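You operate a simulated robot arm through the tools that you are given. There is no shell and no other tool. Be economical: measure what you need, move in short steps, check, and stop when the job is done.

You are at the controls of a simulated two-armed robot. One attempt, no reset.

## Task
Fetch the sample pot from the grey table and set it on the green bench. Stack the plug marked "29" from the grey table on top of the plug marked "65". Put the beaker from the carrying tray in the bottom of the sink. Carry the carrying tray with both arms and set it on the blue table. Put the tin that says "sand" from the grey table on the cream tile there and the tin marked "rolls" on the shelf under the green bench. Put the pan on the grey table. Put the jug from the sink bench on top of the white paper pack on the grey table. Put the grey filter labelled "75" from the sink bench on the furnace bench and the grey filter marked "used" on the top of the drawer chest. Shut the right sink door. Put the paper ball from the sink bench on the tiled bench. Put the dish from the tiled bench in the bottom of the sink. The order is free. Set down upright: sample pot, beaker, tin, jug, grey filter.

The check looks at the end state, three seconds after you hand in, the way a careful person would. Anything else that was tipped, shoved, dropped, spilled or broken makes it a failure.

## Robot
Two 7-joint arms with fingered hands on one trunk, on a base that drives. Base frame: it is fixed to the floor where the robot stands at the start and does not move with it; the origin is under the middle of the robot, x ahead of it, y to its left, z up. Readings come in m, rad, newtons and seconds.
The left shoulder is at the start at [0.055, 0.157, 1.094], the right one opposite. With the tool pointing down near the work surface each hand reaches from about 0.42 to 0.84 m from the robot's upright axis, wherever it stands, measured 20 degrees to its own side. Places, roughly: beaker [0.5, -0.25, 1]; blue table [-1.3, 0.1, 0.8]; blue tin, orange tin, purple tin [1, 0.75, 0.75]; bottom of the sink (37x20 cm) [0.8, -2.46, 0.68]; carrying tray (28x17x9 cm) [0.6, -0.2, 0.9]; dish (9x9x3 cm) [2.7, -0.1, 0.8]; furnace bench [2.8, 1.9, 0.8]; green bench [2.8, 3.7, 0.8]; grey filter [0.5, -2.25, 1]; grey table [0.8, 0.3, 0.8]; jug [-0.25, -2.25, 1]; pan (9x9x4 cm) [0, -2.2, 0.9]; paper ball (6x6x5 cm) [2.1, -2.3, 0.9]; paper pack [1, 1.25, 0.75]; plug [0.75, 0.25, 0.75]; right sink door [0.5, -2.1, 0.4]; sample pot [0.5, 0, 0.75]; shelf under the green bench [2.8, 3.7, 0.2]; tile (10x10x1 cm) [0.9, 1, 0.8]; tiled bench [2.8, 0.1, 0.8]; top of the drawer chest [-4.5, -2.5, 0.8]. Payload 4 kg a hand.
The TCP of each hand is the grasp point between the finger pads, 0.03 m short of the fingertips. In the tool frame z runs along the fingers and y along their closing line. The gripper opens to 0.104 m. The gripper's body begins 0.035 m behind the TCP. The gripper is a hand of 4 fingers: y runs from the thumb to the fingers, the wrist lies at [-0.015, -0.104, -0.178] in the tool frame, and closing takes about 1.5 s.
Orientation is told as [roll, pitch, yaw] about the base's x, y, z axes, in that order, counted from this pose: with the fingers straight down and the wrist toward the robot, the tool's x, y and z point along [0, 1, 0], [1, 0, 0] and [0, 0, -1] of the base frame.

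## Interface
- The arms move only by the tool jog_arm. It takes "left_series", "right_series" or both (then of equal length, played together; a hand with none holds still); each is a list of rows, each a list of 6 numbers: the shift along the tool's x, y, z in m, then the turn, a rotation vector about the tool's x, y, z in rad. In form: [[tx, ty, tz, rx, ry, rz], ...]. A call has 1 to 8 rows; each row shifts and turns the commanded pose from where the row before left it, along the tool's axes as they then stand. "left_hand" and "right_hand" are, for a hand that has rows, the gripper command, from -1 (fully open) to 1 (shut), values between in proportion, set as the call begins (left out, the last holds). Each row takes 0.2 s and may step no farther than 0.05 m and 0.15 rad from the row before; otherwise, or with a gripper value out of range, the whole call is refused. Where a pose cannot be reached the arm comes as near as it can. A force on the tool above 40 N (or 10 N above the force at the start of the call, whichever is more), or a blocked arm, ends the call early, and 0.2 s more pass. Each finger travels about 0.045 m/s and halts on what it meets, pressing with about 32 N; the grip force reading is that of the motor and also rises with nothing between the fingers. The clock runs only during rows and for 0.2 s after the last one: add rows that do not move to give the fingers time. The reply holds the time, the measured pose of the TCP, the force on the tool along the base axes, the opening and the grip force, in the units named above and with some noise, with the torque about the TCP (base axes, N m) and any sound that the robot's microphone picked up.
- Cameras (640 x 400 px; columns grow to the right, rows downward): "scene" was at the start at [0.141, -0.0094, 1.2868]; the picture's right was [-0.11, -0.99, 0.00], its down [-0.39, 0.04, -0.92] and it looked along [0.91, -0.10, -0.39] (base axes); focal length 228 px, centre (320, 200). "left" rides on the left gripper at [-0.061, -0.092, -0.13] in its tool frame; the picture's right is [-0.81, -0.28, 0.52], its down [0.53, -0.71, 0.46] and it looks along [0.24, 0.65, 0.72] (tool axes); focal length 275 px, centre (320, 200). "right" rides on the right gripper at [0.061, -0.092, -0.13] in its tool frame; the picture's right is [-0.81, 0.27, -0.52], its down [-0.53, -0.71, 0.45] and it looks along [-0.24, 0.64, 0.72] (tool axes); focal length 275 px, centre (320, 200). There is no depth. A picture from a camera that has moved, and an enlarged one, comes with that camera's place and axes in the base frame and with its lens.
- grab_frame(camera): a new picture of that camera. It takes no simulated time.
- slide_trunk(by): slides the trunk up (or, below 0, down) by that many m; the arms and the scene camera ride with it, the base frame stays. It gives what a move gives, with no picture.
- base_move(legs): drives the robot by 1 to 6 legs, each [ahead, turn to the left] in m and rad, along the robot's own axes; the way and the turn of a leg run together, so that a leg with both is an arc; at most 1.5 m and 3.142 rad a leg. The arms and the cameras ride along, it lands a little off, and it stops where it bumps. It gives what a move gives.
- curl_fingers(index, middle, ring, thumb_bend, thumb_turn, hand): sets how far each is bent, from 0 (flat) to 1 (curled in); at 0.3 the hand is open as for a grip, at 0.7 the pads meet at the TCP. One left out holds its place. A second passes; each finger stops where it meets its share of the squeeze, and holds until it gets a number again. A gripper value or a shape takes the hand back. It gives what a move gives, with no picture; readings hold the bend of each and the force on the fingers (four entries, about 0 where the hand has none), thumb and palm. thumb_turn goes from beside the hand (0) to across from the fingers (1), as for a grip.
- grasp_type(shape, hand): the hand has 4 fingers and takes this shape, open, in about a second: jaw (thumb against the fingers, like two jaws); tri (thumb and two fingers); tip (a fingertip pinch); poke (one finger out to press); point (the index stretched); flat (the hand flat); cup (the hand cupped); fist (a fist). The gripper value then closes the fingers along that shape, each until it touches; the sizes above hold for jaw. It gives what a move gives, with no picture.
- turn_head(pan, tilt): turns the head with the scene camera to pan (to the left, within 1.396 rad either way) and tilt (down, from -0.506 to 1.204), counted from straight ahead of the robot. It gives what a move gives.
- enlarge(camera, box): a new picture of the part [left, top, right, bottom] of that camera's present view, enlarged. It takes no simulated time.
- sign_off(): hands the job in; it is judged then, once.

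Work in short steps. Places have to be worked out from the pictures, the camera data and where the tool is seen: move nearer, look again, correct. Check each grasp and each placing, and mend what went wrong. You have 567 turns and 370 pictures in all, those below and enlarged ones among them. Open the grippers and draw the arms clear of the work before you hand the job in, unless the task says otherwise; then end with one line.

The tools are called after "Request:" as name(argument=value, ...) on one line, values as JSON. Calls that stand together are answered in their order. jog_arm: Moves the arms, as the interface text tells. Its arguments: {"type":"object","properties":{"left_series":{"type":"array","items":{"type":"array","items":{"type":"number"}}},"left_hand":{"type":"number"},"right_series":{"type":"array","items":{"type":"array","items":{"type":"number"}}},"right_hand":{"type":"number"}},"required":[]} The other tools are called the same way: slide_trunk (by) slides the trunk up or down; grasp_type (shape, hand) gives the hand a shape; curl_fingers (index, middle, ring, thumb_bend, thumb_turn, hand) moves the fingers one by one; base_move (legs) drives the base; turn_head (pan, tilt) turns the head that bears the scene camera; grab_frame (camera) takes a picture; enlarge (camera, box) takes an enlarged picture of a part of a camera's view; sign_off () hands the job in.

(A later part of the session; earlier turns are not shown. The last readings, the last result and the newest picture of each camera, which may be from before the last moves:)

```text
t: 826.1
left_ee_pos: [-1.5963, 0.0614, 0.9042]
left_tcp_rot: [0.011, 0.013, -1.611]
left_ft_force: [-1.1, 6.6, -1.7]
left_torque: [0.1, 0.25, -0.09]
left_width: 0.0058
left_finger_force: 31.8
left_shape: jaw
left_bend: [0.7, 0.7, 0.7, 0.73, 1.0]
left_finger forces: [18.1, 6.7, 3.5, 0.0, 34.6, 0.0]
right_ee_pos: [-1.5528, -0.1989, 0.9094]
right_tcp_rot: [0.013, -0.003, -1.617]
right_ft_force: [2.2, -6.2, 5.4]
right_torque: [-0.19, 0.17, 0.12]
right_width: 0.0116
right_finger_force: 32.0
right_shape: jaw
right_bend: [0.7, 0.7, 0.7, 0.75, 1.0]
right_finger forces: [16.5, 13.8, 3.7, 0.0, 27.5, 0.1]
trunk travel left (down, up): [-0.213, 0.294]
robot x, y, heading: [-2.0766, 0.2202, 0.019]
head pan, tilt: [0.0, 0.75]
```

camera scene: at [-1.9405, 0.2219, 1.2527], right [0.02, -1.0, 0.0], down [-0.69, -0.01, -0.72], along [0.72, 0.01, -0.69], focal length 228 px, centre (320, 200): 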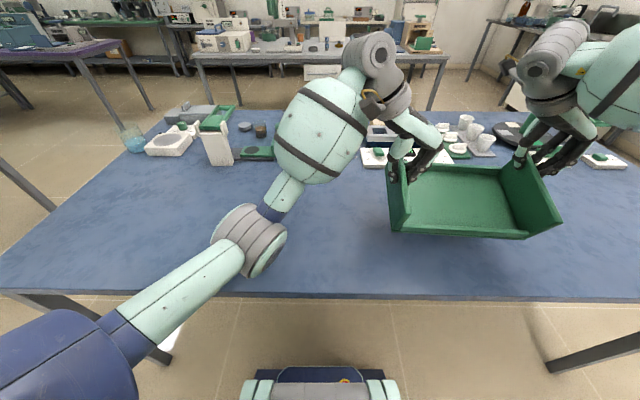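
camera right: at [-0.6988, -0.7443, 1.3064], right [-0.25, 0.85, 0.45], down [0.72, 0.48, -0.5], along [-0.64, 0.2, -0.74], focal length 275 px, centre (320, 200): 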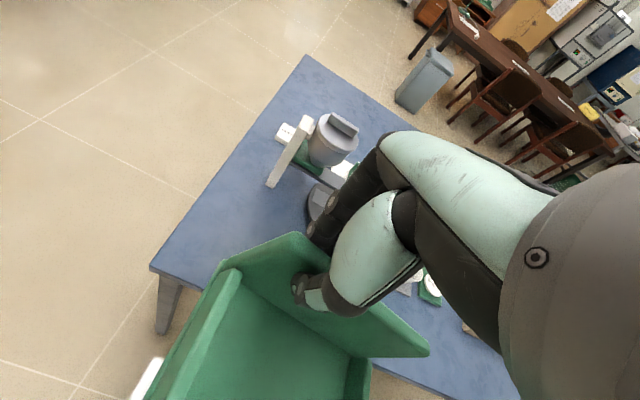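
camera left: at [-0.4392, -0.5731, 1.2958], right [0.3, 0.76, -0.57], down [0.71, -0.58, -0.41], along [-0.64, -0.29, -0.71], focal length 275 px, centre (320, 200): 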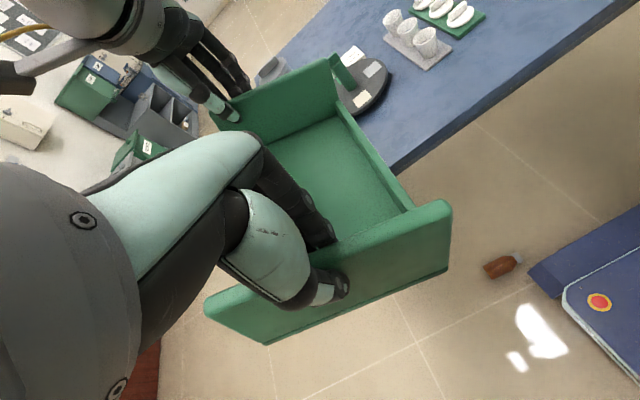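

Request:
jog_arm(left_series=[[0, 0, 0.003, 0, 0, 0], [0, 0, 0.003, 0, 0, 0], [0, 0, 0.003, 0, 0, 0], [0, 0, 0, 0, 0, 0]], right_series=[[0, 0, 0.001, 0, 0, 0], [0, 0, 0.001, 0, 0, 0], [0, 0, 0.001, 0, 0, 0], [0, 0, 0, 0, 0, 0]])

Request:
enlarge(camera="scene", box=[360, 120, 600, 300])

```text
t: 827.1
left_ee_pos: [-1.5955, 0.0629, 0.8962]
left_tcp_rot: [0.013, 0.01, -1.611]
left_ft_force: [3.9, 7.0, 12.0]
left_torque: [0.27, 0.19, -0.07]
left_width: 0.006
left_finger_force: 32.1
left_shape: jaw
left_bend: [0.7, 0.7, 0.7, 0.73, 1.0]
left_finger forces: [20.5, 6.3, 3.4, 0.0, 36.8, 0.0]
right_ee_pos: [-1.5534, -0.1982, 0.9055]
right_tcp_rot: [0.012, 0.0, -1.617]
right_ft_force: [-0.7, -4.6, -3.3]
right_torque: [-0.23, 0.29, 0.1]
right_width: 0.0113
right_finger_force: 32.0
right_shape: jaw
right_bend: [0.7, 0.7, 0.7, 0.75, 1.0]
right_finger forces: [14.5, 13.8, 3.0, 0.0, 26.6, 0.0]
trunk travel left (down, up): [-0.213, 0.294]
robot x, y, heading: [-2.0713, 0.218, 0.02]
head pan, tilt: [0.0, 0.75]
```

```text
2.22 times, centred on (480, 210) of scene
camera zoom: at [-1.942, 0.2223, 1.1687], right [0.02, -1.0, 0.0], down [-0.69, -0.01, -0.72], along [0.72, 0.01, -0.69], focal length 508 px, centre (-36, 178)
```

zoom: 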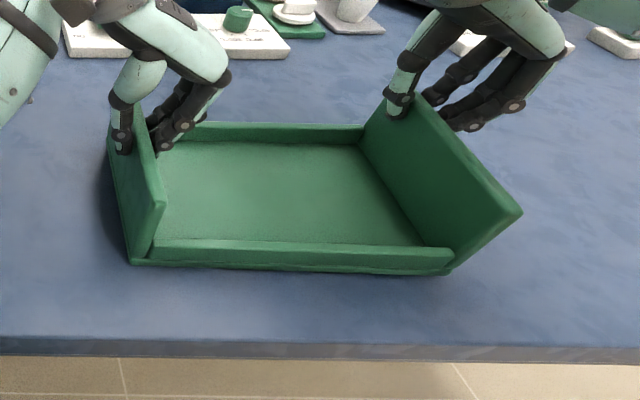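

Left end rests; I lower the right 4 mm more, then open both hands.

Request:
jog_arm(right_series=[[0, 0, 0.003, 0, 0, 0], [0, 0, 0.003, 0, 0, 0], [0, 0, 0, 0, 0, 0]])

Request:
jog_arm(left_series=[[0, 0, 0, 0, 0, 0], [0, 0, 0, 0, 0, 0], [0, 0, 0, 0, 0, 0], [0, 0, 0, 0, 0, 0], [0, 0, 0, 0, 0, 0], [0, 0, 0, 0, 0, 0], [0, 0, 0, 0, 0, 0]], right_series=[[0, 0, 0, 0, 0, 0], [0, 0, 0, 0, 0, 0], [0, 0, 0, 0, 0, 0], [0, 0, 0, 0, 0, 0], [0, 0, 0, 0, 0, 0], [0, 0, 0, 0, 0, 0], [0, 0, 0, 0, 0, 0]], left_hand=-1, right_hand=-1)

Request:
enlarge(camera="scene", box=[360, 120, 600, 300])

```text
t: 827.9
left_ee_pos: [-1.5955, 0.0615, 0.895]
left_tcp_rot: [0.011, 0.014, -1.611]
left_ft_force: [1.4, 5.4, 9.3]
left_torque: [0.24, 0.28, -0.08]
left_width: 0.0062
left_finger_force: 31.3
left_shape: jaw
left_bend: [0.7, 0.7, 0.7, 0.73, 1.0]
left_finger forces: [20.7, 6.6, 3.6, 0.0, 35.6, 0.0]
right_ee_pos: [-1.5543, -0.1983, 0.9013]
right_tcp_rot: [0.013, -0.002, -1.617]
right_ft_force: [1.6, -7.1, -0.8]
right_torque: [-0.21, 0.28, 0.15]
right_width: 0.0117
right_finger_force: 32.0
right_shape: jaw
right_bend: [0.7, 0.7, 0.7, 0.75, 1.0]
right_finger forces: [14.9, 14.4, 3.7, 0.0, 26.0, 0.0]
trunk travel left (down, up): [-0.213, 0.294]
robot x, y, heading: [-2.0703, 0.2184, 0.016]
head pan, tilt: [0.0, 0.75]
```

```text
t: 829.5
left_ee_pos: [-1.5956, 0.0609, 0.8956]
left_tcp_rot: [0.014, 0.013, -1.611]
left_ft_force: [0.4, 1.0, 0.0]
left_torque: [0.0, 0.02, 0.01]
left_width: 0.1037
left_finger_force: 0.1
left_shape: jaw
left_bend: [0.3, 0.3, 0.3, 0.3, 0.98]
left_finger forces: [0.1, 0.1, 0.0, 0.0, 0.0, 0.1]
right_ee_pos: [-1.5535, -0.1986, 0.9001]
right_tcp_rot: [0.012, -0.001, -1.615]
right_ft_force: [1.1, 0.2, 0.3]
right_torque: [0.0, -0.01, 0.0]
right_width: 0.1035
right_finger_force: 0.1
right_shape: jaw
right_bend: [0.3, 0.3, 0.3, 0.3, 0.98]
right_finger forces: [0.0, 0.0, 0.0, 0.0, 0.1, 0.1]
trunk travel left (down, up): [-0.213, 0.294]
robot x, y, heading: [-2.0747, 0.2194, 0.017]
head pan, tilt: [0.0, 0.75]
```

```text
2.22 times, centred on (480, 210) of scene
camera zoom: at [-1.9418, 0.2219, 1.1686], right [0.02, -1.0, 0.0], down [-0.69, -0.01, -0.72], along [0.72, 0.01, -0.69], focal length 508 px, centre (-36, 178)
```

zoom: 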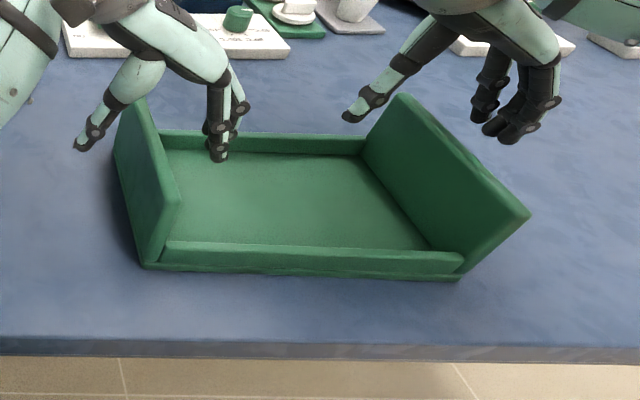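

The tray stands on the blue table. I raise the trunk so both hands lift straight off, back away, and check.

Request:
slide_trunk(by=0.25)

Request:
base_move(legs=[[-0.35, 0]])

Request:
turn_head(pan=0, tilt=0.55)

Request:
grab_frame(camera="scene")

```text
t: 832.1
left_ee_pos: [-1.594, 0.0601, 1.1449]
left_tcp_rot: [0.013, 0.013, -1.611]
left_ft_force: [-1.3, -0.6, -0.3]
left_torque: [0.03, 0.0, 0.02]
left_width: 0.1036
left_finger_force: 0.2
left_shape: jaw
left_bend: [0.3, 0.3, 0.3, 0.3, 0.98]
left_finger forces: [0.1, 0.1, 0.0, 0.1, 0.2, 0.0]
right_ee_pos: [-1.5536, -0.1973, 1.1504]
right_tcp_rot: [0.013, -0.002, -1.615]
right_ft_force: [0.6, -0.6, 0.5]
right_torque: [-0.01, 0.01, 0.01]
right_width: 0.1038
right_finger_force: 0.1
right_shape: jaw
right_bend: [0.3, 0.3, 0.3, 0.3, 0.98]
right_finger forces: [0.0, 0.1, 0.0, 0.0, 0.0, 0.1]
trunk travel left (down, up): [-0.463, 0.044]
robot x, y, heading: [-2.0716, 0.2171, 0.016]
head pan, tilt: [0.0, 0.75]
```

```text
t: 834.4
left_ee_pos: [-1.9417, 0.0551, 1.1447]
left_tcp_rot: [0.011, 0.015, -1.607]
left_ft_force: [0.3, 1.1, 0.4]
left_torque: [0.05, 0.01, 0.01]
left_width: 0.1033
left_finger_force: 0.0
left_shape: jaw
left_bend: [0.3, 0.3, 0.3, 0.3, 0.98]
left_finger forces: [0.1, 0.1, 0.1, 0.1, 0.0, 0.1]
right_ee_pos: [-1.9013, -0.2034, 1.1514]
right_tcp_rot: [0.012, -0.001, -1.613]
right_ft_force: [-0.7, 0.7, 0.0]
right_torque: [0.04, 0.01, 0.01]
right_width: 0.1035
right_finger_force: 0.0
right_shape: jaw
right_bend: [0.3, 0.3, 0.3, 0.3, 0.98]
right_finger forces: [0.1, 0.0, 0.0, 0.1, 0.0, 0.1]
trunk travel left (down, up): [-0.463, 0.044]
robot x, y, heading: [-2.4215, 0.2119, 0.021]
head pan, tilt: [0.0, 0.75]
```

```text
t: 835.1
left_ee_pos: [-1.9586, 0.0553, 1.1506]
left_tcp_rot: [0.026, 0.012, -1.607]
left_ft_force: [-0.1, 0.9, -1.3]
left_torque: [0.0, -0.02, 0.02]
left_width: 0.1034
left_finger_force: 0.1
left_shape: jaw
left_bend: [0.3, 0.3, 0.3, 0.3, 0.97]
left_finger forces: [0.0, 0.0, 0.0, 0.0, 0.0, 0.0]
right_ee_pos: [-1.9164, -0.2051, 1.1572]
right_tcp_rot: [0.028, -0.001, -1.612]
right_ft_force: [-0.4, -0.5, 0.2]
right_torque: [-0.03, 0.02, -0.01]
right_width: 0.1039
right_finger_force: 0.0
right_shape: jaw
right_bend: [0.3, 0.3, 0.3, 0.3, 0.98]
right_finger forces: [0.0, 0.0, 0.0, 0.1, 0.1, 0.0]
trunk travel left (down, up): [-0.463, 0.044]
robot x, y, heading: [-2.4191, 0.2104, 0.02]
head pan, tilt: [0.0, 0.55]
```

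```text
59 pictures are left
camera scene: at [-2.2809, 0.2156, 1.4358], right [0.02, -1.0, 0.0], down [-0.53, -0.01, -0.85], along [0.85, 0.02, -0.53], focal length 228 px, centre (320, 200)
```

scene: 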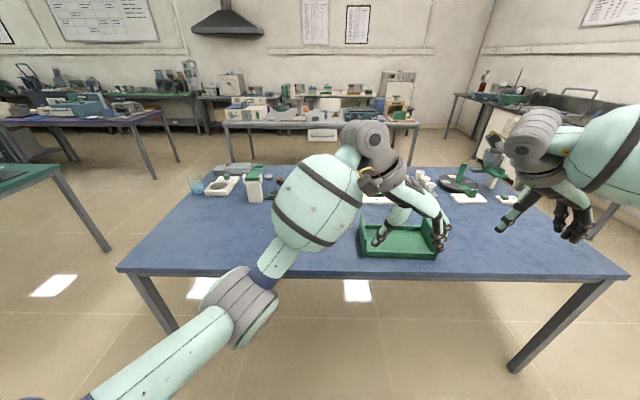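

The tray is well placed. Next the fallen bottle. First I turn both hands back to normal yaw.

Request:
jog_arm(left_series=[[0, 0, 0, 0, -0.026, -0.14], [0, 0, 0, 0, 0, -0.147], [0, 0, 0, 0, 0, -0.147], [0, 0, 0, 0, 0, -0.147], [0, 0, 0, 0, 0, -0.147], [0, 0, 0, 0, 0, -0.147], [0, 0, 0, 0, 0, -0.147], [0, 0, 0, 0, 0, -0.147]], right_series=[[0, 0, 0, 0, -0.026, -0.14], [0, 0, 0, 0, 0, -0.147], [0, 0, 0, 0, 0, -0.147], [0, 0, 0, 0, 0, -0.147], [0, 0, 0, 0, 0, -0.147], [0, 0, 0, 0, 0, -0.147], [0, 0, 0, 0, 0, -0.147], [0, 0, 0, 0, 0, -0.147]])

Request:
jog_arm(left_series=[[-0.03, 0, 0, 0, 0, -0.147], [0, 0, 0, 0, 0, -0.147], [0, 0, 0, 0, 0, -0.147], [0, 0, 0, 0, 0, 0]], right_series=[[0, 0, 0, 0, 0, -0.147], [0, 0, 0, 0, 0, -0.147], [0, 0, 0, 0, 0, -0.147], [0, 0, 0, 0, 0, 0]])

```text
t: 837.0
left_ee_pos: [-1.9584, 0.0552, 1.1533]
left_tcp_rot: [0.009, 0.005, -0.436]
left_ft_force: [-0.4, -0.3, -0.1]
left_torque: [0.01, 0.02, 0.01]
left_width: 0.1039
left_finger_force: 0.0
left_shape: jaw
left_bend: [0.3, 0.3, 0.3, 0.3, 0.97]
left_finger forces: [0.1, 0.0, 0.0, 0.0, 0.0, 0.0]
right_ee_pos: [-1.9162, -0.2056, 1.1565]
right_tcp_rot: [-0.004, -0.001, -0.442]
right_ft_force: [0.7, -1.3, -0.7]
right_torque: [0.01, 0.03, 0.0]
right_width: 0.104
right_finger_force: 0.2
right_shape: jaw
right_bend: [0.3, 0.3, 0.3, 0.3, 0.98]
right_finger forces: [0.0, 0.0, 0.1, 0.0, 0.0, 0.0]
trunk travel left (down, up): [-0.463, 0.044]
robot x, y, heading: [-2.4171, 0.2145, 0.022]
head pan, tilt: [0.0, 0.55]
```

```text
t: 838.0
left_ee_pos: [-1.9695, 0.0284, 1.1505]
left_tcp_rot: [0.013, 0.001, 0.003]
left_ft_force: [0.4, -1.0, -0.7]
left_torque: [0.05, 0.01, 0.03]
left_width: 0.1039
left_finger_force: 0.1
left_shape: jaw
left_bend: [0.3, 0.3, 0.3, 0.3, 0.97]
left_finger forces: [0.1, 0.0, 0.1, 0.0, 0.1, 0.0]
right_ee_pos: [-1.9164, -0.2059, 1.1561]
right_tcp_rot: [-0.003, 0.001, -0.002]
right_ft_force: [0.3, -0.5, 0.8]
right_torque: [0.01, 0.05, 0.02]
right_width: 0.1039
right_finger_force: 0.1
right_shape: jaw
right_bend: [0.3, 0.3, 0.3, 0.3, 0.98]
right_finger forces: [0.0, 0.0, 0.0, 0.0, 0.1, 0.0]
trunk travel left (down, up): [-0.463, 0.044]
robot x, y, heading: [-2.4225, 0.21, 0.021]
head pan, tilt: [0.0, 0.55]
```

Before driving, I test how low the right hand reaches in front with the trunk fully down.

Request:
slide_trunk(by=-0.4)

Request:
slide_trunk(by=-0.06)

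Request:
jog_arm(right_series=[[0.02, 0, 0.045, 0, 0, 0], [0.02, 0, 0.045, 0, 0, 0], [0.02, 0, 0.045, 0, 0, 0], [0.02, 0, 0.045, 0, 0, 0], [0.02, 0, 0.045, 0, 0, 0], [0, 0, 0.045, 0, 0, 0], [0, 0, 0.045, 0, 0, 0], [0, 0, 0.045, 0, 0, 0]])

Request:
jog_arm(right_series=[[0, 0, 0.045, 0, 0, 0], [0, 0, 0.045, 0, 0, 0], [0, 0, 0.045, 0, 0, 0], [0, 0, 0.045, 0, 0, 0], [0, 0, 0.045, 0, 0, 0], [0, 0, 0.045, 0, 0, 0]])

```text
t: 841.8
left_ee_pos: [-1.9702, 0.0289, 0.7497]
left_tcp_rot: [0.012, 0.001, 0.002]
left_ft_force: [0.9, 0.0, -0.2]
left_torque: [0.03, 0.04, 0.05]
left_width: 0.1038
left_finger_force: 0.1
left_shape: jaw
left_bend: [0.3, 0.3, 0.3, 0.3, 0.97]
left_finger forces: [0.0, 0.0, 0.1, 0.0, 0.0, 0.1]
right_ee_pos: [-1.9159, -0.2044, 0.7552]
right_tcp_rot: [-0.002, -0.001, -0.004]
right_ft_force: [-0.2, 0.4, -0.4]
right_torque: [0.0, -0.01, 0.0]
right_width: 0.1036
right_finger_force: 0.0
right_shape: jaw
right_bend: [0.3, 0.3, 0.3, 0.3, 0.98]
right_finger forces: [0.0, 0.0, 0.0, 0.0, 0.0, 0.0]
trunk travel left (down, up): [-0.063, 0.444]
robot x, y, heading: [-2.4219, 0.213, 0.024]
head pan, tilt: [0.0, 0.55]
```

```text
t: 842.8
left_ee_pos: [-1.9702, 0.0278, 0.6914]
left_tcp_rot: [0.011, 0.0, 0.002]
left_ft_force: [-0.3, 0.1, 0.3]
left_torque: [-0.02, 0.01, 0.02]
left_width: 0.1037
left_finger_force: 0.0
left_shape: jaw
left_bend: [0.3, 0.3, 0.3, 0.3, 0.97]
left_finger forces: [0.0, 0.0, 0.1, 0.0, 0.1, 0.1]
right_ee_pos: [-1.9167, -0.2041, 0.6973]
right_tcp_rot: [-0.003, 0.001, -0.002]
right_ft_force: [0.2, 0.0, -0.4]
right_torque: [0.0, 0.0, 0.02]
right_width: 0.104
right_finger_force: 0.1
right_shape: jaw
right_bend: [0.3, 0.3, 0.3, 0.3, 0.98]
right_finger forces: [0.1, 0.1, 0.1, 0.1, 0.0, 0.1]
trunk travel left (down, up): [-0.003, 0.504]
robot x, y, heading: [-2.4191, 0.212, 0.022]
head pan, tilt: [0.0, 0.55]
```

```text
t: 844.6
left_ee_pos: [-1.969, 0.0285, 0.6908]
left_tcp_rot: [0.013, 0.003, 0.003]
left_ft_force: [0.2, 0.1, 0.1]
left_torque: [0.02, -0.02, -0.01]
left_width: 0.1039
left_finger_force: 0.1
left_shape: jaw
left_bend: [0.3, 0.3, 0.3, 0.3, 0.97]
left_finger forces: [0.0, 0.0, 0.0, 0.0, 0.0, 0.0]
right_ee_pos: [-1.917, -0.1043, 0.3378]
right_tcp_rot: [-0.004, 0.001, -0.004]
right_ft_force: [-0.2, -1.2, 0.5]
right_torque: [-0.04, -0.02, 0.0]
right_width: 0.1036
right_finger_force: 0.1
right_shape: jaw
right_bend: [0.3, 0.3, 0.3, 0.3, 0.98]
right_finger forces: [0.0, 0.0, 0.0, 0.0, 0.0, 0.0]
trunk travel left (down, up): [-0.003, 0.504]
robot x, y, heading: [-2.4175, 0.2143, 0.017]
head pan, tilt: [0.0, 0.55]
```

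```text
t: 846.0
left_ee_pos: [-1.9696, 0.0286, 0.692]
left_tcp_rot: [0.013, 0.0, 0.002]
left_ft_force: [-0.3, 0.0, 0.0]
left_torque: [0.02, -0.01, 0.02]
left_width: 0.1037
left_finger_force: 0.0
left_shape: jaw
left_bend: [0.3, 0.3, 0.3, 0.3, 0.97]
left_finger forces: [0.1, 0.0, 0.1, 0.0, 0.0, 0.0]
right_ee_pos: [-1.9093, -0.1075, 0.076]
right_tcp_rot: [-0.002, -0.003, -0.003]
right_ft_force: [0.5, -0.7, 1.0]
right_torque: [-0.07, 0.02, 0.01]
right_width: 0.1038
right_finger_force: 0.1
right_shape: jaw
right_bend: [0.3, 0.3, 0.3, 0.3, 0.98]
right_finger forces: [0.0, 0.0, 0.0, 0.1, 0.1, 0.0]
right hand out of reach, approached as far as the arm can: row 6
trunk travel left (down, up): [-0.003, 0.504]
robot x, y, heading: [-2.4251, 0.21, 0.025]
head pan, tilt: [0.0, 0.55]
```

The hand reaches z≈0.07 in front, so the floor pick is feasible. I raise the hands again and drive back around to the east side, facing west toward the bottle.

Request:
slide_trunk(by=0.4)

Request:
jog_arm(right_series=[[0, 0, -0.045, 0, 0, 0], [0, 0, -0.045, 0, 0, 0], [0, 0, -0.045, 0, 0, 0], [0, 0, -0.045, 0, 0, 0], [0, 0, -0.045, 0, 0, 0], [0, 0, -0.045, 0, 0, 0], [0, 0, -0.045, 0, 0, 0], [0, 0, -0.045, 0, 0, 0]])

Request:
base_move(legs=[[0, -1.59], [1.5, 0], [0, 1.57], [1.5, 0], [0.72, 0]])

Request:
base_move(legs=[[0, 1.57], [1.0, 0], [0, 1.5]])

```text
t: 849.8
left_ee_pos: [-1.9693, 0.0286, 1.0909]
left_tcp_rot: [0.012, 0.0, 0.002]
left_ft_force: [-0.1, 1.1, -0.5]
left_torque: [0.03, -0.01, 0.01]
left_width: 0.104
left_finger_force: 0.0
left_shape: jaw
left_bend: [0.3, 0.3, 0.3, 0.3, 0.97]
left_finger forces: [0.1, 0.1, 0.0, 0.0, 0.1, 0.0]
right_ee_pos: [-1.9087, -0.1097, 0.4726]
right_tcp_rot: [-0.005, 0.001, -0.004]
right_ft_force: [0.7, -0.6, -0.4]
right_torque: [0.03, 0.01, 0.01]
right_width: 0.1037
right_finger_force: 0.0
right_shape: jaw
right_bend: [0.3, 0.3, 0.3, 0.3, 0.98]
right_finger forces: [0.0, 0.0, 0.0, 0.0, 0.0, 0.0]
trunk travel left (down, up): [-0.403, 0.104]
robot x, y, heading: [-2.4199, 0.2096, 0.022]
head pan, tilt: [0.0, 0.55]
```

```text
t: 851.6
left_ee_pos: [-1.9696, 0.0291, 1.0901]
left_tcp_rot: [0.01, 0.0, 0.003]
left_ft_force: [-0.7, -0.5, 0.0]
left_torque: [-0.01, 0.0, -0.01]
left_width: 0.1037
left_finger_force: 0.2
left_shape: jaw
left_bend: [0.3, 0.3, 0.3, 0.3, 0.97]
left_finger forces: [0.0, 0.1, 0.1, 0.1, 0.0, 0.1]
right_ee_pos: [-1.9118, -0.1043, 0.8381]
right_tcp_rot: [-0.004, 0.002, -0.005]
right_ft_force: [-0.2, 1.0, 0.6]
right_torque: [-0.05, 0.02, 0.02]
right_width: 0.104
right_finger_force: 0.2
right_shape: jaw
right_bend: [0.3, 0.3, 0.3, 0.3, 0.98]
right_finger forces: [0.0, 0.0, 0.1, 0.0, 0.0, 0.1]
trunk travel left (down, up): [-0.403, 0.104]
robot x, y, heading: [-2.4222, 0.2104, 0.025]
head pan, tilt: [0.0, 0.55]
```

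```text
t: 879.4
left_ee_pos: [0.1917, -1.5904, 1.0904]
left_tcp_rot: [0.012, -0.001, -0.059]
left_ft_force: [0.1, 0.8, -0.3]
left_torque: [0.02, 0.0, 0.01]
left_width: 0.1038
left_finger_force: 0.1
left_shape: jaw
left_bend: [0.3, 0.3, 0.3, 0.3, 0.97]
left_finger forces: [0.0, 0.0, 0.1, 0.0, 0.0, 0.0]
right_ee_pos: [0.2402, -1.7257, 0.8381]
right_tcp_rot: [-0.004, 0.001, -0.065]
right_ft_force: [-0.1, -0.4, 0.4]
right_torque: [-0.01, -0.02, 0.02]
right_width: 0.104
right_finger_force: 0.2
right_shape: jaw
right_bend: [0.3, 0.3, 0.3, 0.3, 0.98]
right_finger forces: [0.0, 0.1, 0.0, 0.0, 0.0, 0.0]
trunk travel left (down, up): [-0.403, 0.104]
robot x, y, heading: [-0.2503, -1.3789, -0.044]
head pan, tilt: [0.0, 0.55]
```

```text
t: 893.6
left_ee_pos: [-0.5929, -0.1457, 1.0958]
left_tcp_rot: [0.011, -0.011, 2.985]
left_ft_force: [-0.8, 0.4, 0.2]
left_torque: [-0.02, 0.02, -0.05]
left_width: 0.1036
left_finger_force: 0.1
left_shape: jaw
left_bend: [0.3, 0.3, 0.3, 0.3, 0.98]
left_finger forces: [0.0, 0.0, 0.0, 0.1, 0.1, 0.0]
right_ee_pos: [-0.6318, -0.0062, 0.8434]
right_tcp_rot: [-0.003, -0.01, 2.981]
right_ft_force: [-0.1, 0.8, 0.4]
right_torque: [0.03, 0.0, 0.01]
right_width: 0.1041
right_finger_force: 0.1
right_shape: jaw
right_bend: [0.3, 0.3, 0.3, 0.3, 0.98]
right_finger forces: [0.0, 0.1, 0.0, 0.0, 0.0, 0.1]
trunk travel left (down, up): [-0.403, 0.104]
robot x, y, heading: [-0.1886, -0.3864, 3.005]
head pan, tilt: [0.0, 0.55]
```

I look down at the bottle.

Request:
turn_head(pan=0.25, tilt=1.0)

Request:
grab_frame(camera="scene")

```text
t: 894.5
left_ee_pos: [-0.5786, -0.1441, 1.1016]
left_tcp_rot: [-0.008, -0.029, 2.971]
left_ft_force: [0.0, 0.7, 0.3]
left_torque: [0.03, -0.01, 0.01]
left_width: 0.1043
left_finger_force: 0.0
left_shape: jaw
left_bend: [0.3, 0.3, 0.3, 0.3, 0.98]
left_finger forces: [0.0, 0.0, 0.1, 0.1, 0.1, 0.0]
right_ee_pos: [-0.6217, -0.0079, 0.8515]
right_tcp_rot: [-0.001, -0.026, 2.982]
right_ft_force: [0.4, 0.1, 0.9]
right_torque: [-0.01, 0.01, 0.0]
right_width: 0.1042
right_finger_force: 0.1
right_shape: jaw
right_bend: [0.3, 0.3, 0.3, 0.3, 0.97]
right_finger forces: [0.0, 0.1, 0.1, 0.0, 0.0, 0.1]
trunk travel left (down, up): [-0.403, 0.104]
robot x, y, heading: [-0.1904, -0.3837, 3.006]
head pan, tilt: [0.25, 1.0]
```

```text
58 pictures are left
camera scene: at [-0.302, -0.385, 1.3389], right [-0.11, 0.99, 0.0], down [0.84, 0.09, -0.53], along [-0.53, -0.06, -0.85], focal length 228 px, centre (320, 200)
```

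scene: 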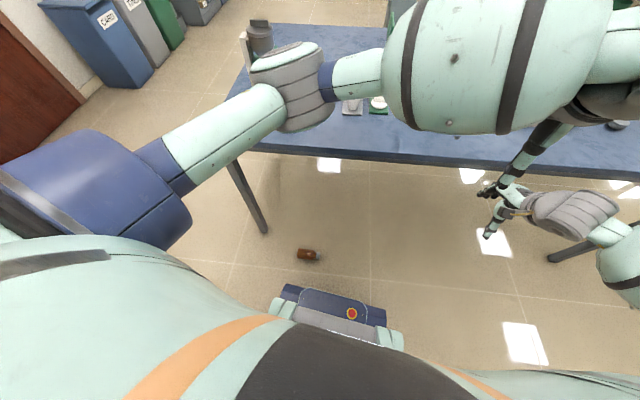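

Request:
enlarge(camera="scene", box=[270, 220, 350, 300])

```text
5.00 times, centred on (310, 260) of scene
camera zoom: at [-0.302, -0.385, 1.3389], right [-0.11, 0.99, 0.0], down [0.84, 0.09, -0.53], along [-0.53, -0.06, -0.85], focal length 1142 px, centre (370, -100)
```

zoom: 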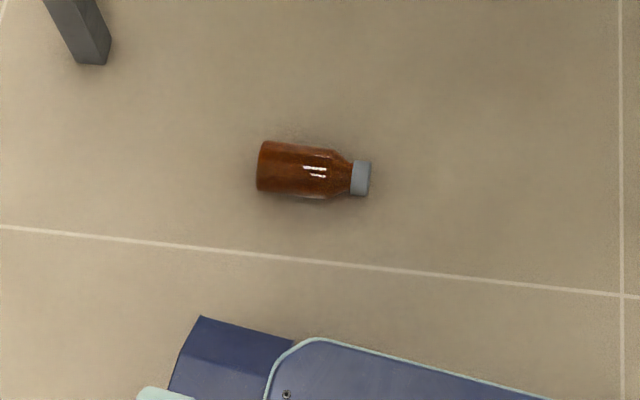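

The bottle is intact, lying along y (cap north) at x≈-0.737. I drive 7 cm closer, squared to west, and lower the trunk fully.

Request:
base_move(legs=[[0.07, 0.13]])

Request:
slide_trunk(by=-0.4)

```text
t: 895.5
left_ee_pos: [-0.665, -0.1985, 1.1028]
left_tcp_rot: [0.011, -0.024, 3.112]
left_ft_force: [3.6, 1.7, -6.0]
left_torque: [-0.1, 0.24, 0.04]
left_width: 0.1038
left_finger_force: 0.1
left_shape: jaw
left_bend: [0.3, 0.3, 0.3, 0.3, 0.98]
left_finger forces: [0.0, 0.0, 0.0, 0.1, 0.1, 0.1]
right_ee_pos: [-0.7308, -0.0624, 0.8559]
right_tcp_rot: [-0.003, -0.033, 3.112]
right_ft_force: [0.3, -0.9, -0.5]
right_torque: [-0.03, 0.01, -0.04]
right_width: 0.1042
right_finger_force: 0.0
right_shape: jaw
right_bend: [0.3, 0.3, 0.3, 0.3, 0.97]
right_finger forces: [0.0, 0.0, 0.0, 0.0, 0.0, 0.0]
trunk travel left (down, up): [-0.403, 0.104]
robot x, y, heading: [-0.2571, -0.3787, 3.141]
head pan, tilt: [0.25, 1.0]
```

```text
t: 899.4
left_ee_pos: [-0.6685, -0.196, 0.7011]
left_tcp_rot: [0.009, -0.02, 3.109]
left_ft_force: [-0.5, 0.5, -0.4]
left_torque: [-0.01, 0.03, 0.0]
left_width: 0.1039
left_finger_force: 0.0
left_shape: jaw
left_bend: [0.3, 0.3, 0.3, 0.3, 0.98]
left_finger forces: [0.1, 0.0, 0.0, 0.0, 0.0, 0.0]
right_ee_pos: [-0.7332, -0.062, 0.4541]
right_tcp_rot: [-0.005, -0.028, 3.113]
right_ft_force: [-0.1, 0.2, 0.7]
right_torque: [0.02, 0.01, -0.04]
right_width: 0.1035
right_finger_force: 0.1
right_shape: jaw
right_bend: [0.3, 0.3, 0.3, 0.3, 0.97]
right_finger forces: [0.0, 0.0, 0.1, 0.0, 0.1, 0.1]
trunk travel left (down, up): [-0.003, 0.504]
robot x, y, heading: [-0.2539, -0.3792, 3.141]
head pan, tilt: [0.25, 1.0]
```

I move the left hand over the bottle and lower partway.

Request:
jog_arm(left_series=[[0.043, 0.0084, 0, 0.01, 0, 0], [0.043, 0.0084, 0, 0.01, 0, 0], [0.043, 0.0084, 0, 0, 0, 0], [0.043, 0.0084, 0, 0, 0, 0], [0.043, 0.0084, 0, 0, 0, 0], [0.043, 0.0084, 0, 0, 0, 0], [0.043, 0.0084, 0.02, 0, 0, 0], [0, 0, 0.045, 0, 0, 0]])

Request:
jog_arm(left_series=[[0, 0, 0.045, 0, 0, 0], [0, 0, 0.045, 0, 0, 0], [0, 0, 0.045, 0, 0, 0], [0, 0, 0.045, 0, 0, 0], [0, 0, 0.045, 0, 0, 0], [0, 0, 0.045, 0, 0, 0], [0, 0, 0.045, 0, 0, 0], [0, 0, 0.045, 0, 0, 0]])

Request:
grab_frame(camera="left")

```text
t: 901.2
left_ee_pos: [-0.7368, -0.4984, 0.639]
left_tcp_rot: [0.012, -0.001, 3.112]
left_ft_force: [-0.4, -0.4, -0.7]
left_torque: [-0.01, 0.01, 0.01]
left_width: 0.1042
left_finger_force: 0.0
left_shape: jaw
left_bend: [0.3, 0.3, 0.3, 0.3, 0.98]
left_finger forces: [0.0, 0.0, 0.0, 0.1, 0.0, 0.0]
right_ee_pos: [-0.7336, -0.0621, 0.4534]
right_tcp_rot: [-0.002, -0.028, 3.112]
right_ft_force: [-0.9, 0.3, 0.5]
right_torque: [0.0, 0.03, -0.01]
right_width: 0.104
right_finger_force: 0.1
right_shape: jaw
right_bend: [0.3, 0.3, 0.3, 0.3, 0.97]
right_finger forces: [0.1, 0.0, 0.1, 0.0, 0.0, 0.0]
trunk travel left (down, up): [-0.003, 0.504]
robot x, y, heading: [-0.257, -0.3782, 3.132]
head pan, tilt: [0.25, 1.0]
```

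```text
t: 903.0
left_ee_pos: [-0.7377, -0.4995, 0.2826]
left_tcp_rot: [0.011, -0.003, 3.112]
left_ft_force: [-0.7, -0.3, -0.3]
left_torque: [0.0, 0.01, -0.02]
left_width: 0.1042
left_finger_force: 0.0
left_shape: jaw
left_bend: [0.3, 0.3, 0.3, 0.3, 0.98]
left_finger forces: [0.0, 0.0, 0.1, 0.1, 0.1, 0.1]
right_ee_pos: [-0.7331, -0.0627, 0.4534]
right_tcp_rot: [-0.003, -0.027, 3.113]
right_ft_force: [-0.3, -0.4, 0.3]
right_torque: [0.04, 0.02, 0.01]
right_width: 0.104
right_finger_force: 0.0
right_shape: jaw
right_bend: [0.3, 0.3, 0.3, 0.3, 0.97]
right_finger forces: [0.0, 0.0, 0.0, 0.0, 0.0, 0.1]
trunk travel left (down, up): [-0.003, 0.504]
robot x, y, heading: [-0.2629, -0.3807, 3.139]
head pan, tilt: [0.25, 1.0]
```

```text
56 pictures are left
camera left: at [-0.644, -0.4395, 0.4115], right [0.3, 0.8, -0.53], down [0.7, -0.56, -0.45], along [-0.65, -0.23, -0.72], focal length 275 px, centre (320, 200)
```

left: 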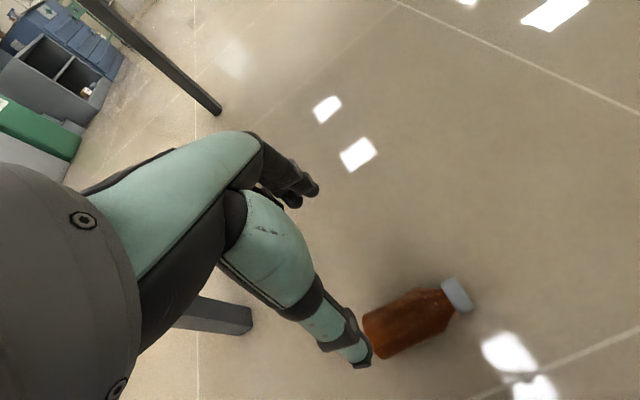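

Aligned: bottle axis x≈-0.732. I descend to the floor grip height.

Request:
jog_arm(left_series=[[0, -0.003, 0.04, 0, 0, 0], [0, 0, 0.045, 0, 0, 0], [0, 0, 0.045, 0, 0, 0], [0, 0, 0.04, 0, 0, 0], [0, 0, 0.035, 0, 0, 0], [0, 0, 0.02, 0, 0, 0], [0, 0, 0, 0, 0, 0]])

Request:
grab_frame(camera="left")

```text
t: 904.8
left_ee_pos: [-0.7331, -0.5647, 0.0497]
left_tcp_rot: [0.083, -0.01, -3.143]
left_ft_force: [0.1, -0.6, 0.1]
left_torque: [-0.01, 0.03, 0.0]
left_width: 0.104
left_finger_force: 0.1
left_shape: jaw
left_bend: [0.3, 0.3, 0.3, 0.3, 0.98]
left_finger forces: [0.0, 0.0, 0.1, 0.0, 0.0, 0.1]
left hand out of reach, approached as far as the arm can: row 6
right_ee_pos: [-0.7282, -0.0628, 0.4618]
right_tcp_rot: [-0.003, -0.042, 3.112]
right_ft_force: [0.2, 0.3, 0.7]
right_torque: [-0.01, -0.01, 0.01]
right_width: 0.1038
right_finger_force: 0.1
right_shape: jaw
right_bend: [0.3, 0.3, 0.3, 0.3, 0.97]
right_finger forces: [0.0, 0.0, 0.0, 0.1, 0.1, 0.0]
trunk travel left (down, up): [-0.003, 0.504]
robot x, y, heading: [-0.2557, -0.3765, 3.139]
head pan, tilt: [0.25, 1.0]
stopped in row 7 (left hand): the arm was blocked; the commanded pose is now the measured one
```

```text
55 pictures are left
camera left: at [-0.6389, -0.4925, 0.173], right [0.27, 0.76, -0.59], down [0.71, -0.57, -0.42], along [-0.65, -0.3, -0.69], focal length 275 px, centre (320, 200)
```

left: 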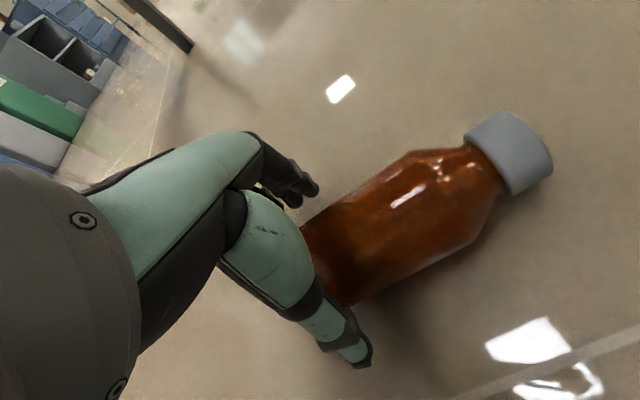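

The hand slid 6 cm toward the bottle's base. I raise a little, shift back north and lower again.

Request:
jog_arm(left_series=[[0, 0, -0.04, 0, -0.04, 0], [0, 0, -0.02, 0, -0.04, 0], [-0.03, 0, 0, 0, 0, 0], [-0.034, 0, 0, 0, 0, 0], [0, 0, 0.03, 0, 0, 0], [0, 0, 0.02, 0, 0, 0], [0, 0, 0, 0, 0, 0]])

Request:
grab_frame(camera="left")

```text
t: 906.4
left_ee_pos: [-0.7207, -0.6065, 0.0473]
left_tcp_rot: [0.139, -0.009, -3.119]
left_ft_force: [-0.6, 0.0, -0.6]
left_torque: [-0.01, -0.02, -0.03]
left_width: 0.104
left_finger_force: 0.1
left_shape: jaw
left_bend: [0.3, 0.3, 0.3, 0.3, 0.98]
left_finger forces: [0.0, 0.1, 0.0, 0.0, 0.1, 0.0]
right_ee_pos: [-0.7219, -0.0629, 0.4668]
right_tcp_rot: [-0.002, -0.055, 3.115]
right_ft_force: [-0.6, -0.5, -0.4]
right_torque: [-0.02, 0.0, -0.01]
right_width: 0.1041
right_finger_force: 0.0
right_shape: jaw
right_bend: [0.3, 0.3, 0.3, 0.3, 0.98]
right_finger forces: [0.0, 0.0, 0.0, 0.0, 0.0, 0.0]
trunk travel left (down, up): [-0.003, 0.504]
robot x, y, heading: [-0.2555, -0.3784, 3.137]
head pan, tilt: [0.25, 1.0]
stopped in row 7 (left hand): the arm was blocked; the commanded pose is now the measured one
```

```text
54 pictures are left
camera left: at [-0.6305, -0.5259, 0.1673], right [0.25, 0.74, -0.63], down [0.72, -0.57, -0.38], along [-0.64, -0.36, -0.68], focal length 275 px, centre (320, 200)
```

left: 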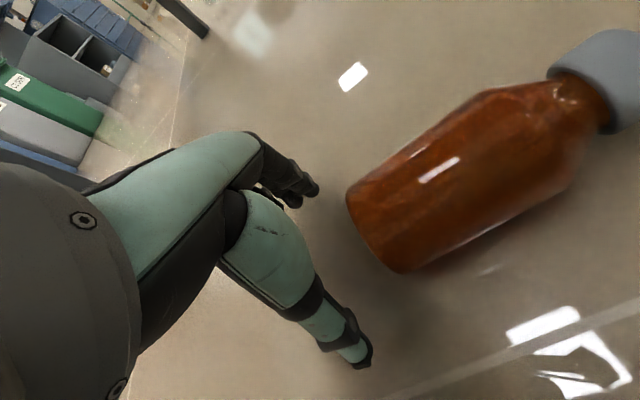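

The forearm touches my own base there. The mirrored test spot (32 cm to the side) worked, so I raise the hand and shift the base 0.2 m north.

Request:
jog_arm(left_series=[[0, 0, -0.04, 0, -0.04, 0], [0, 0, -0.045, 0, -0.05, 0], [0, 0, -0.045, 0, -0.05, 0], [0, 0, -0.045, 0, 0, 0], [0, 0, -0.045, 0, 0, 0]])

Request:
base_move(legs=[[0, -1.55], [0.2, 0], [0, 1.55]])

```text
t: 907.5
left_ee_pos: [-0.719, -0.5924, 0.2686]
left_tcp_rot: [-0.003, -0.004, -3.119]
left_ft_force: [0.4, 0.6, 0.4]
left_torque: [0.01, 0.01, 0.01]
left_width: 0.1037
left_finger_force: 0.0
left_shape: jaw
left_bend: [0.3, 0.3, 0.3, 0.3, 0.98]
left_finger forces: [0.0, 0.1, 0.1, 0.0, 0.0, 0.1]
right_ee_pos: [-0.7234, -0.0639, 0.4664]
right_tcp_rot: [-0.002, -0.053, 3.115]
right_ft_force: [2.1, 0.0, 0.1]
right_torque: [0.0, -0.03, -0.01]
right_width: 0.1041
right_finger_force: 0.1
right_shape: jaw
right_bend: [0.3, 0.3, 0.3, 0.3, 0.98]
right_finger forces: [0.1, 0.0, 0.0, 0.0, 0.1, 0.0]
trunk travel left (down, up): [-0.003, 0.504]
robot x, y, heading: [-0.2562, -0.3791, 3.137]
head pan, tilt: [0.25, 1.0]
```

```text
t: 918.1
left_ee_pos: [-0.7222, -0.3863, 0.2669]
left_tcp_rot: [-0.003, -0.005, -3.135]
left_ft_force: [0.6, 0.0, -0.7]
left_torque: [-0.01, -0.05, -0.03]
left_width: 0.1041
left_finger_force: 0.1
left_shape: jaw
left_bend: [0.3, 0.3, 0.3, 0.3, 0.98]
left_finger forces: [0.0, 0.0, 0.0, 0.1, 0.0, 0.0]
right_ee_pos: [-0.7197, 0.1438, 0.4662]
right_tcp_rot: [-0.003, -0.054, 3.101]
right_ft_force: [0.4, 0.7, 0.2]
right_torque: [0.02, 0.02, 0.0]
right_width: 0.104
right_finger_force: 0.1
right_shape: jaw
right_bend: [0.3, 0.3, 0.3, 0.3, 0.98]
right_finger forces: [0.0, 0.1, 0.1, 0.1, 0.0, 0.0]
trunk travel left (down, up): [-0.003, 0.504]
robot x, y, heading: [-0.2571, -0.1722, 3.123]
head pan, tilt: [0.25, 1.0]
```

Now I move the left hand over the bottle's grip point again and lower.

Request:
jog_arm(left_series=[[0.04, 0.004, 0, 0, 0, 0], [0.04, 0.004, 0, 0, 0, 0], [0.034, 0.004, 0, 0, 0, 0], [0, 0, 0.045, 0, 0, 0], [0, 0, 0.045, 0, 0, 0], [0, 0, 0.04, 0, 0, 0], [0, 0, 0, 0, 0, 0]])

Request:
grab_frame(camera="left")

```text
t: 919.8
left_ee_pos: [-0.7303, -0.5007, 0.1427]
left_tcp_rot: [-0.004, -0.019, -3.134]
left_ft_force: [-0.2, 0.4, 0.0]
left_torque: [-0.03, -0.01, -0.01]
left_width: 0.104
left_finger_force: 0.0
left_shape: jaw
left_bend: [0.3, 0.3, 0.3, 0.3, 0.97]
left_finger forces: [0.0, 0.0, 0.1, 0.0, 0.0, 0.0]
right_ee_pos: [-0.7143, 0.1442, 0.4708]
right_tcp_rot: [-0.001, -0.064, 3.099]
right_ft_force: [0.5, -0.4, 0.1]
right_torque: [0.0, -0.01, 0.0]
right_width: 0.104
right_finger_force: 0.0
right_shape: jaw
right_bend: [0.3, 0.3, 0.3, 0.3, 0.98]
right_finger forces: [0.0, 0.0, 0.0, 0.0, 0.0, 0.1]
trunk travel left (down, up): [-0.003, 0.504]
robot x, y, heading: [-0.2586, -0.1735, 3.124]
head pan, tilt: [0.25, 1.0]
```

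```text
53 pictures are left
camera left: at [-0.6363, -0.4383, 0.2718], right [0.26, 0.81, -0.52], down [0.71, -0.53, -0.47], along [-0.66, -0.25, -0.71], focal length 275 px, centre (320, 200)
```

left: 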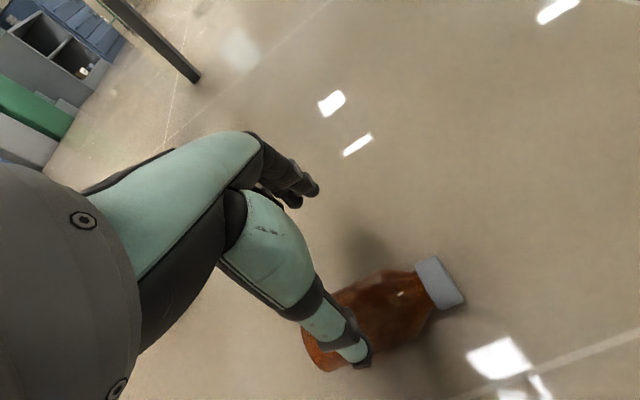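

The bottle sits at x≈-0.713 now. I shift 1.6 cm east and descend.

Request:
jog_arm(left_series=[[0.003, -0.016, 0, 0.018, 0, 0], [0, 0, 0.03, 0, 0, 0], [0, 0, 0.03, 0, 0, 0], [0, 0, 0.02, 0, 0, 0], [0, 0, 0.012, 0, 0, 0], [0, 0, 0, 0, 0, 0]])

Request:
grab_frame(camera="left")

```text
t: 921.1
left_ee_pos: [-0.7188, -0.5039, 0.0484]
left_tcp_rot: [0.0, -0.002, -3.133]
left_ft_force: [-0.5, -0.3, 0.0]
left_torque: [0.02, -0.03, -0.03]
left_width: 0.104
left_finger_force: 0.1
left_shape: jaw
left_bend: [0.3, 0.3, 0.3, 0.3, 0.97]
left_finger forces: [0.0, 0.0, 0.0, 0.0, 0.0, 0.1]
right_ee_pos: [-0.7144, 0.1436, 0.4715]
right_tcp_rot: [-0.002, -0.065, 3.099]
right_ft_force: [-0.7, -0.7, 0.8]
right_torque: [0.02, 0.01, 0.01]
right_width: 0.1038
right_finger_force: 0.1
right_shape: jaw
right_bend: [0.3, 0.3, 0.3, 0.3, 0.98]
right_finger forces: [0.1, 0.1, 0.0, 0.0, 0.0, 0.1]
trunk travel left (down, up): [-0.003, 0.504]
robot x, y, heading: [-0.2569, -0.1716, 3.121]
head pan, tilt: [0.25, 1.0]
```

```text
52 pictures are left
camera left: at [-0.6268, -0.4419, 0.1796], right [0.27, 0.81, -0.52], down [0.72, -0.53, -0.46], along [-0.64, -0.25, -0.72], focal length 275 px, centre (320, 200)
```

left: 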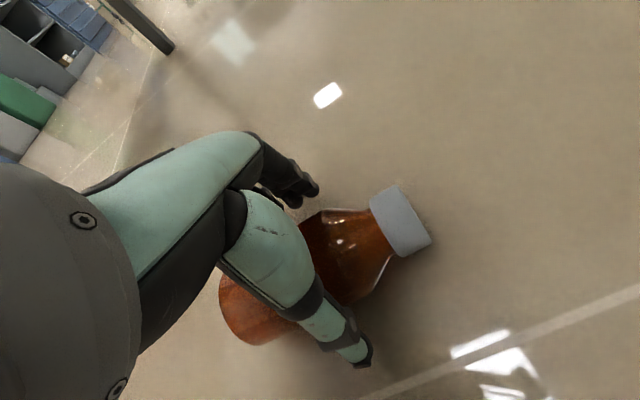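

The hand straddles the bottle's upper body nicely. I close and lift.

Request:
jog_arm(left_series=[[0, 0, 0, 0, 0, 0], [0, 0, 0, 0, 0, 0], [0, 0, 0, 0, 0, 0], [0, 0, 0, 0, 0, 0], [0, 0, 0, 0, 0, 0], [0, 0, 0, 0, 0, 0]], left_hand=1)

Request:
jog_arm(left_series=[[0, 0, -0.02, 0, 0, 0], [0, 0, -0.045, 0, 0, 0], [0, 0, -0.045, 0, 0, 0], [0, 0, -0.045, 0, 0, 0], [0, 0, -0.045, 0, 0, 0], [0, 0, -0.045, 0, 0, 0], [0, 0, -0.045, 0, 0, 0], [0, 0, 0, 0, 0, 0]])

Request:
grab_frame(camera="left")

```text
t: 922.5
left_ee_pos: [-0.7181, -0.5036, 0.0487]
left_tcp_rot: [-0.003, 0.001, -3.135]
left_ft_force: [-0.6, 0.2, 0.4]
left_torque: [-0.02, 0.03, -0.04]
left_width: 0.0525
left_finger_force: 32.6
left_shape: jaw
left_bend: [0.74, 0.46, 0.43, 0.67, 1.0]
left_finger forces: [16.3, 8.8, 4.0, 0.1, 29.1, 0.0]
right_ee_pos: [-0.7146, 0.144, 0.4717]
right_tcp_rot: [-0.002, -0.065, 3.1]
right_ft_force: [-0.4, 0.2, 0.0]
right_torque: [0.01, -0.02, -0.03]
right_width: 0.1038
right_finger_force: 0.1
right_shape: jaw
right_bend: [0.3, 0.3, 0.3, 0.3, 0.98]
right_finger forces: [0.0, 0.1, 0.0, 0.0, 0.0, 0.1]
trunk travel left (down, up): [-0.003, 0.504]
robot x, y, heading: [-0.2586, -0.1756, 3.125]
head pan, tilt: [0.25, 1.0]
```

```text
t: 924.4
left_ee_pos: [-0.7157, -0.502, 0.3425]
left_tcp_rot: [-0.004, -0.001, -3.135]
left_ft_force: [-0.2, 0.0, -3.1]
left_torque: [0.02, 0.01, -0.02]
left_width: 0.0521
left_finger_force: 32.5
left_shape: jaw
left_bend: [0.74, 0.47, 0.45, 0.67, 0.99]
left_finger forces: [17.4, 8.3, 4.1, 0.0, 29.6, 0.0]
right_ee_pos: [-0.7147, 0.1442, 0.4713]
right_tcp_rot: [-0.002, -0.065, 3.099]
right_ft_force: [0.0, 0.0, 0.3]
right_torque: [0.0, 0.04, -0.02]
right_width: 0.1037
right_finger_force: 0.1
right_shape: jaw
right_bend: [0.3, 0.3, 0.3, 0.3, 0.98]
right_finger forces: [0.0, 0.0, 0.0, 0.0, 0.0, 0.1]
trunk travel left (down, up): [-0.003, 0.504]
robot x, y, heading: [-0.2561, -0.1751, 3.124]
head pan, tilt: [0.25, 1.0]
```

```text
51 pictures are left
camera left: at [-0.6248, -0.4406, 0.4743], right [0.27, 0.81, -0.51], down [0.72, -0.53, -0.46], along [-0.64, -0.25, -0.73], focal length 275 px, centre (320, 200)
```

left: 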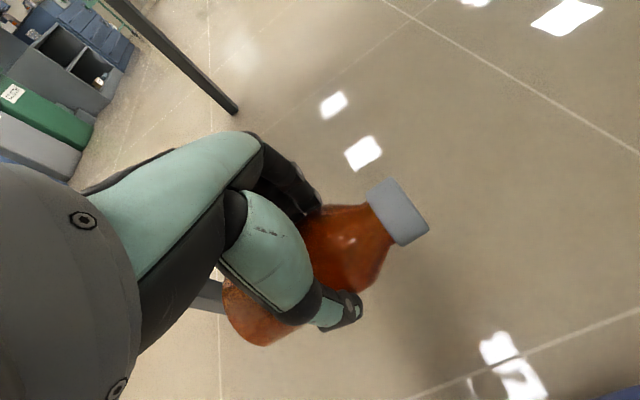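

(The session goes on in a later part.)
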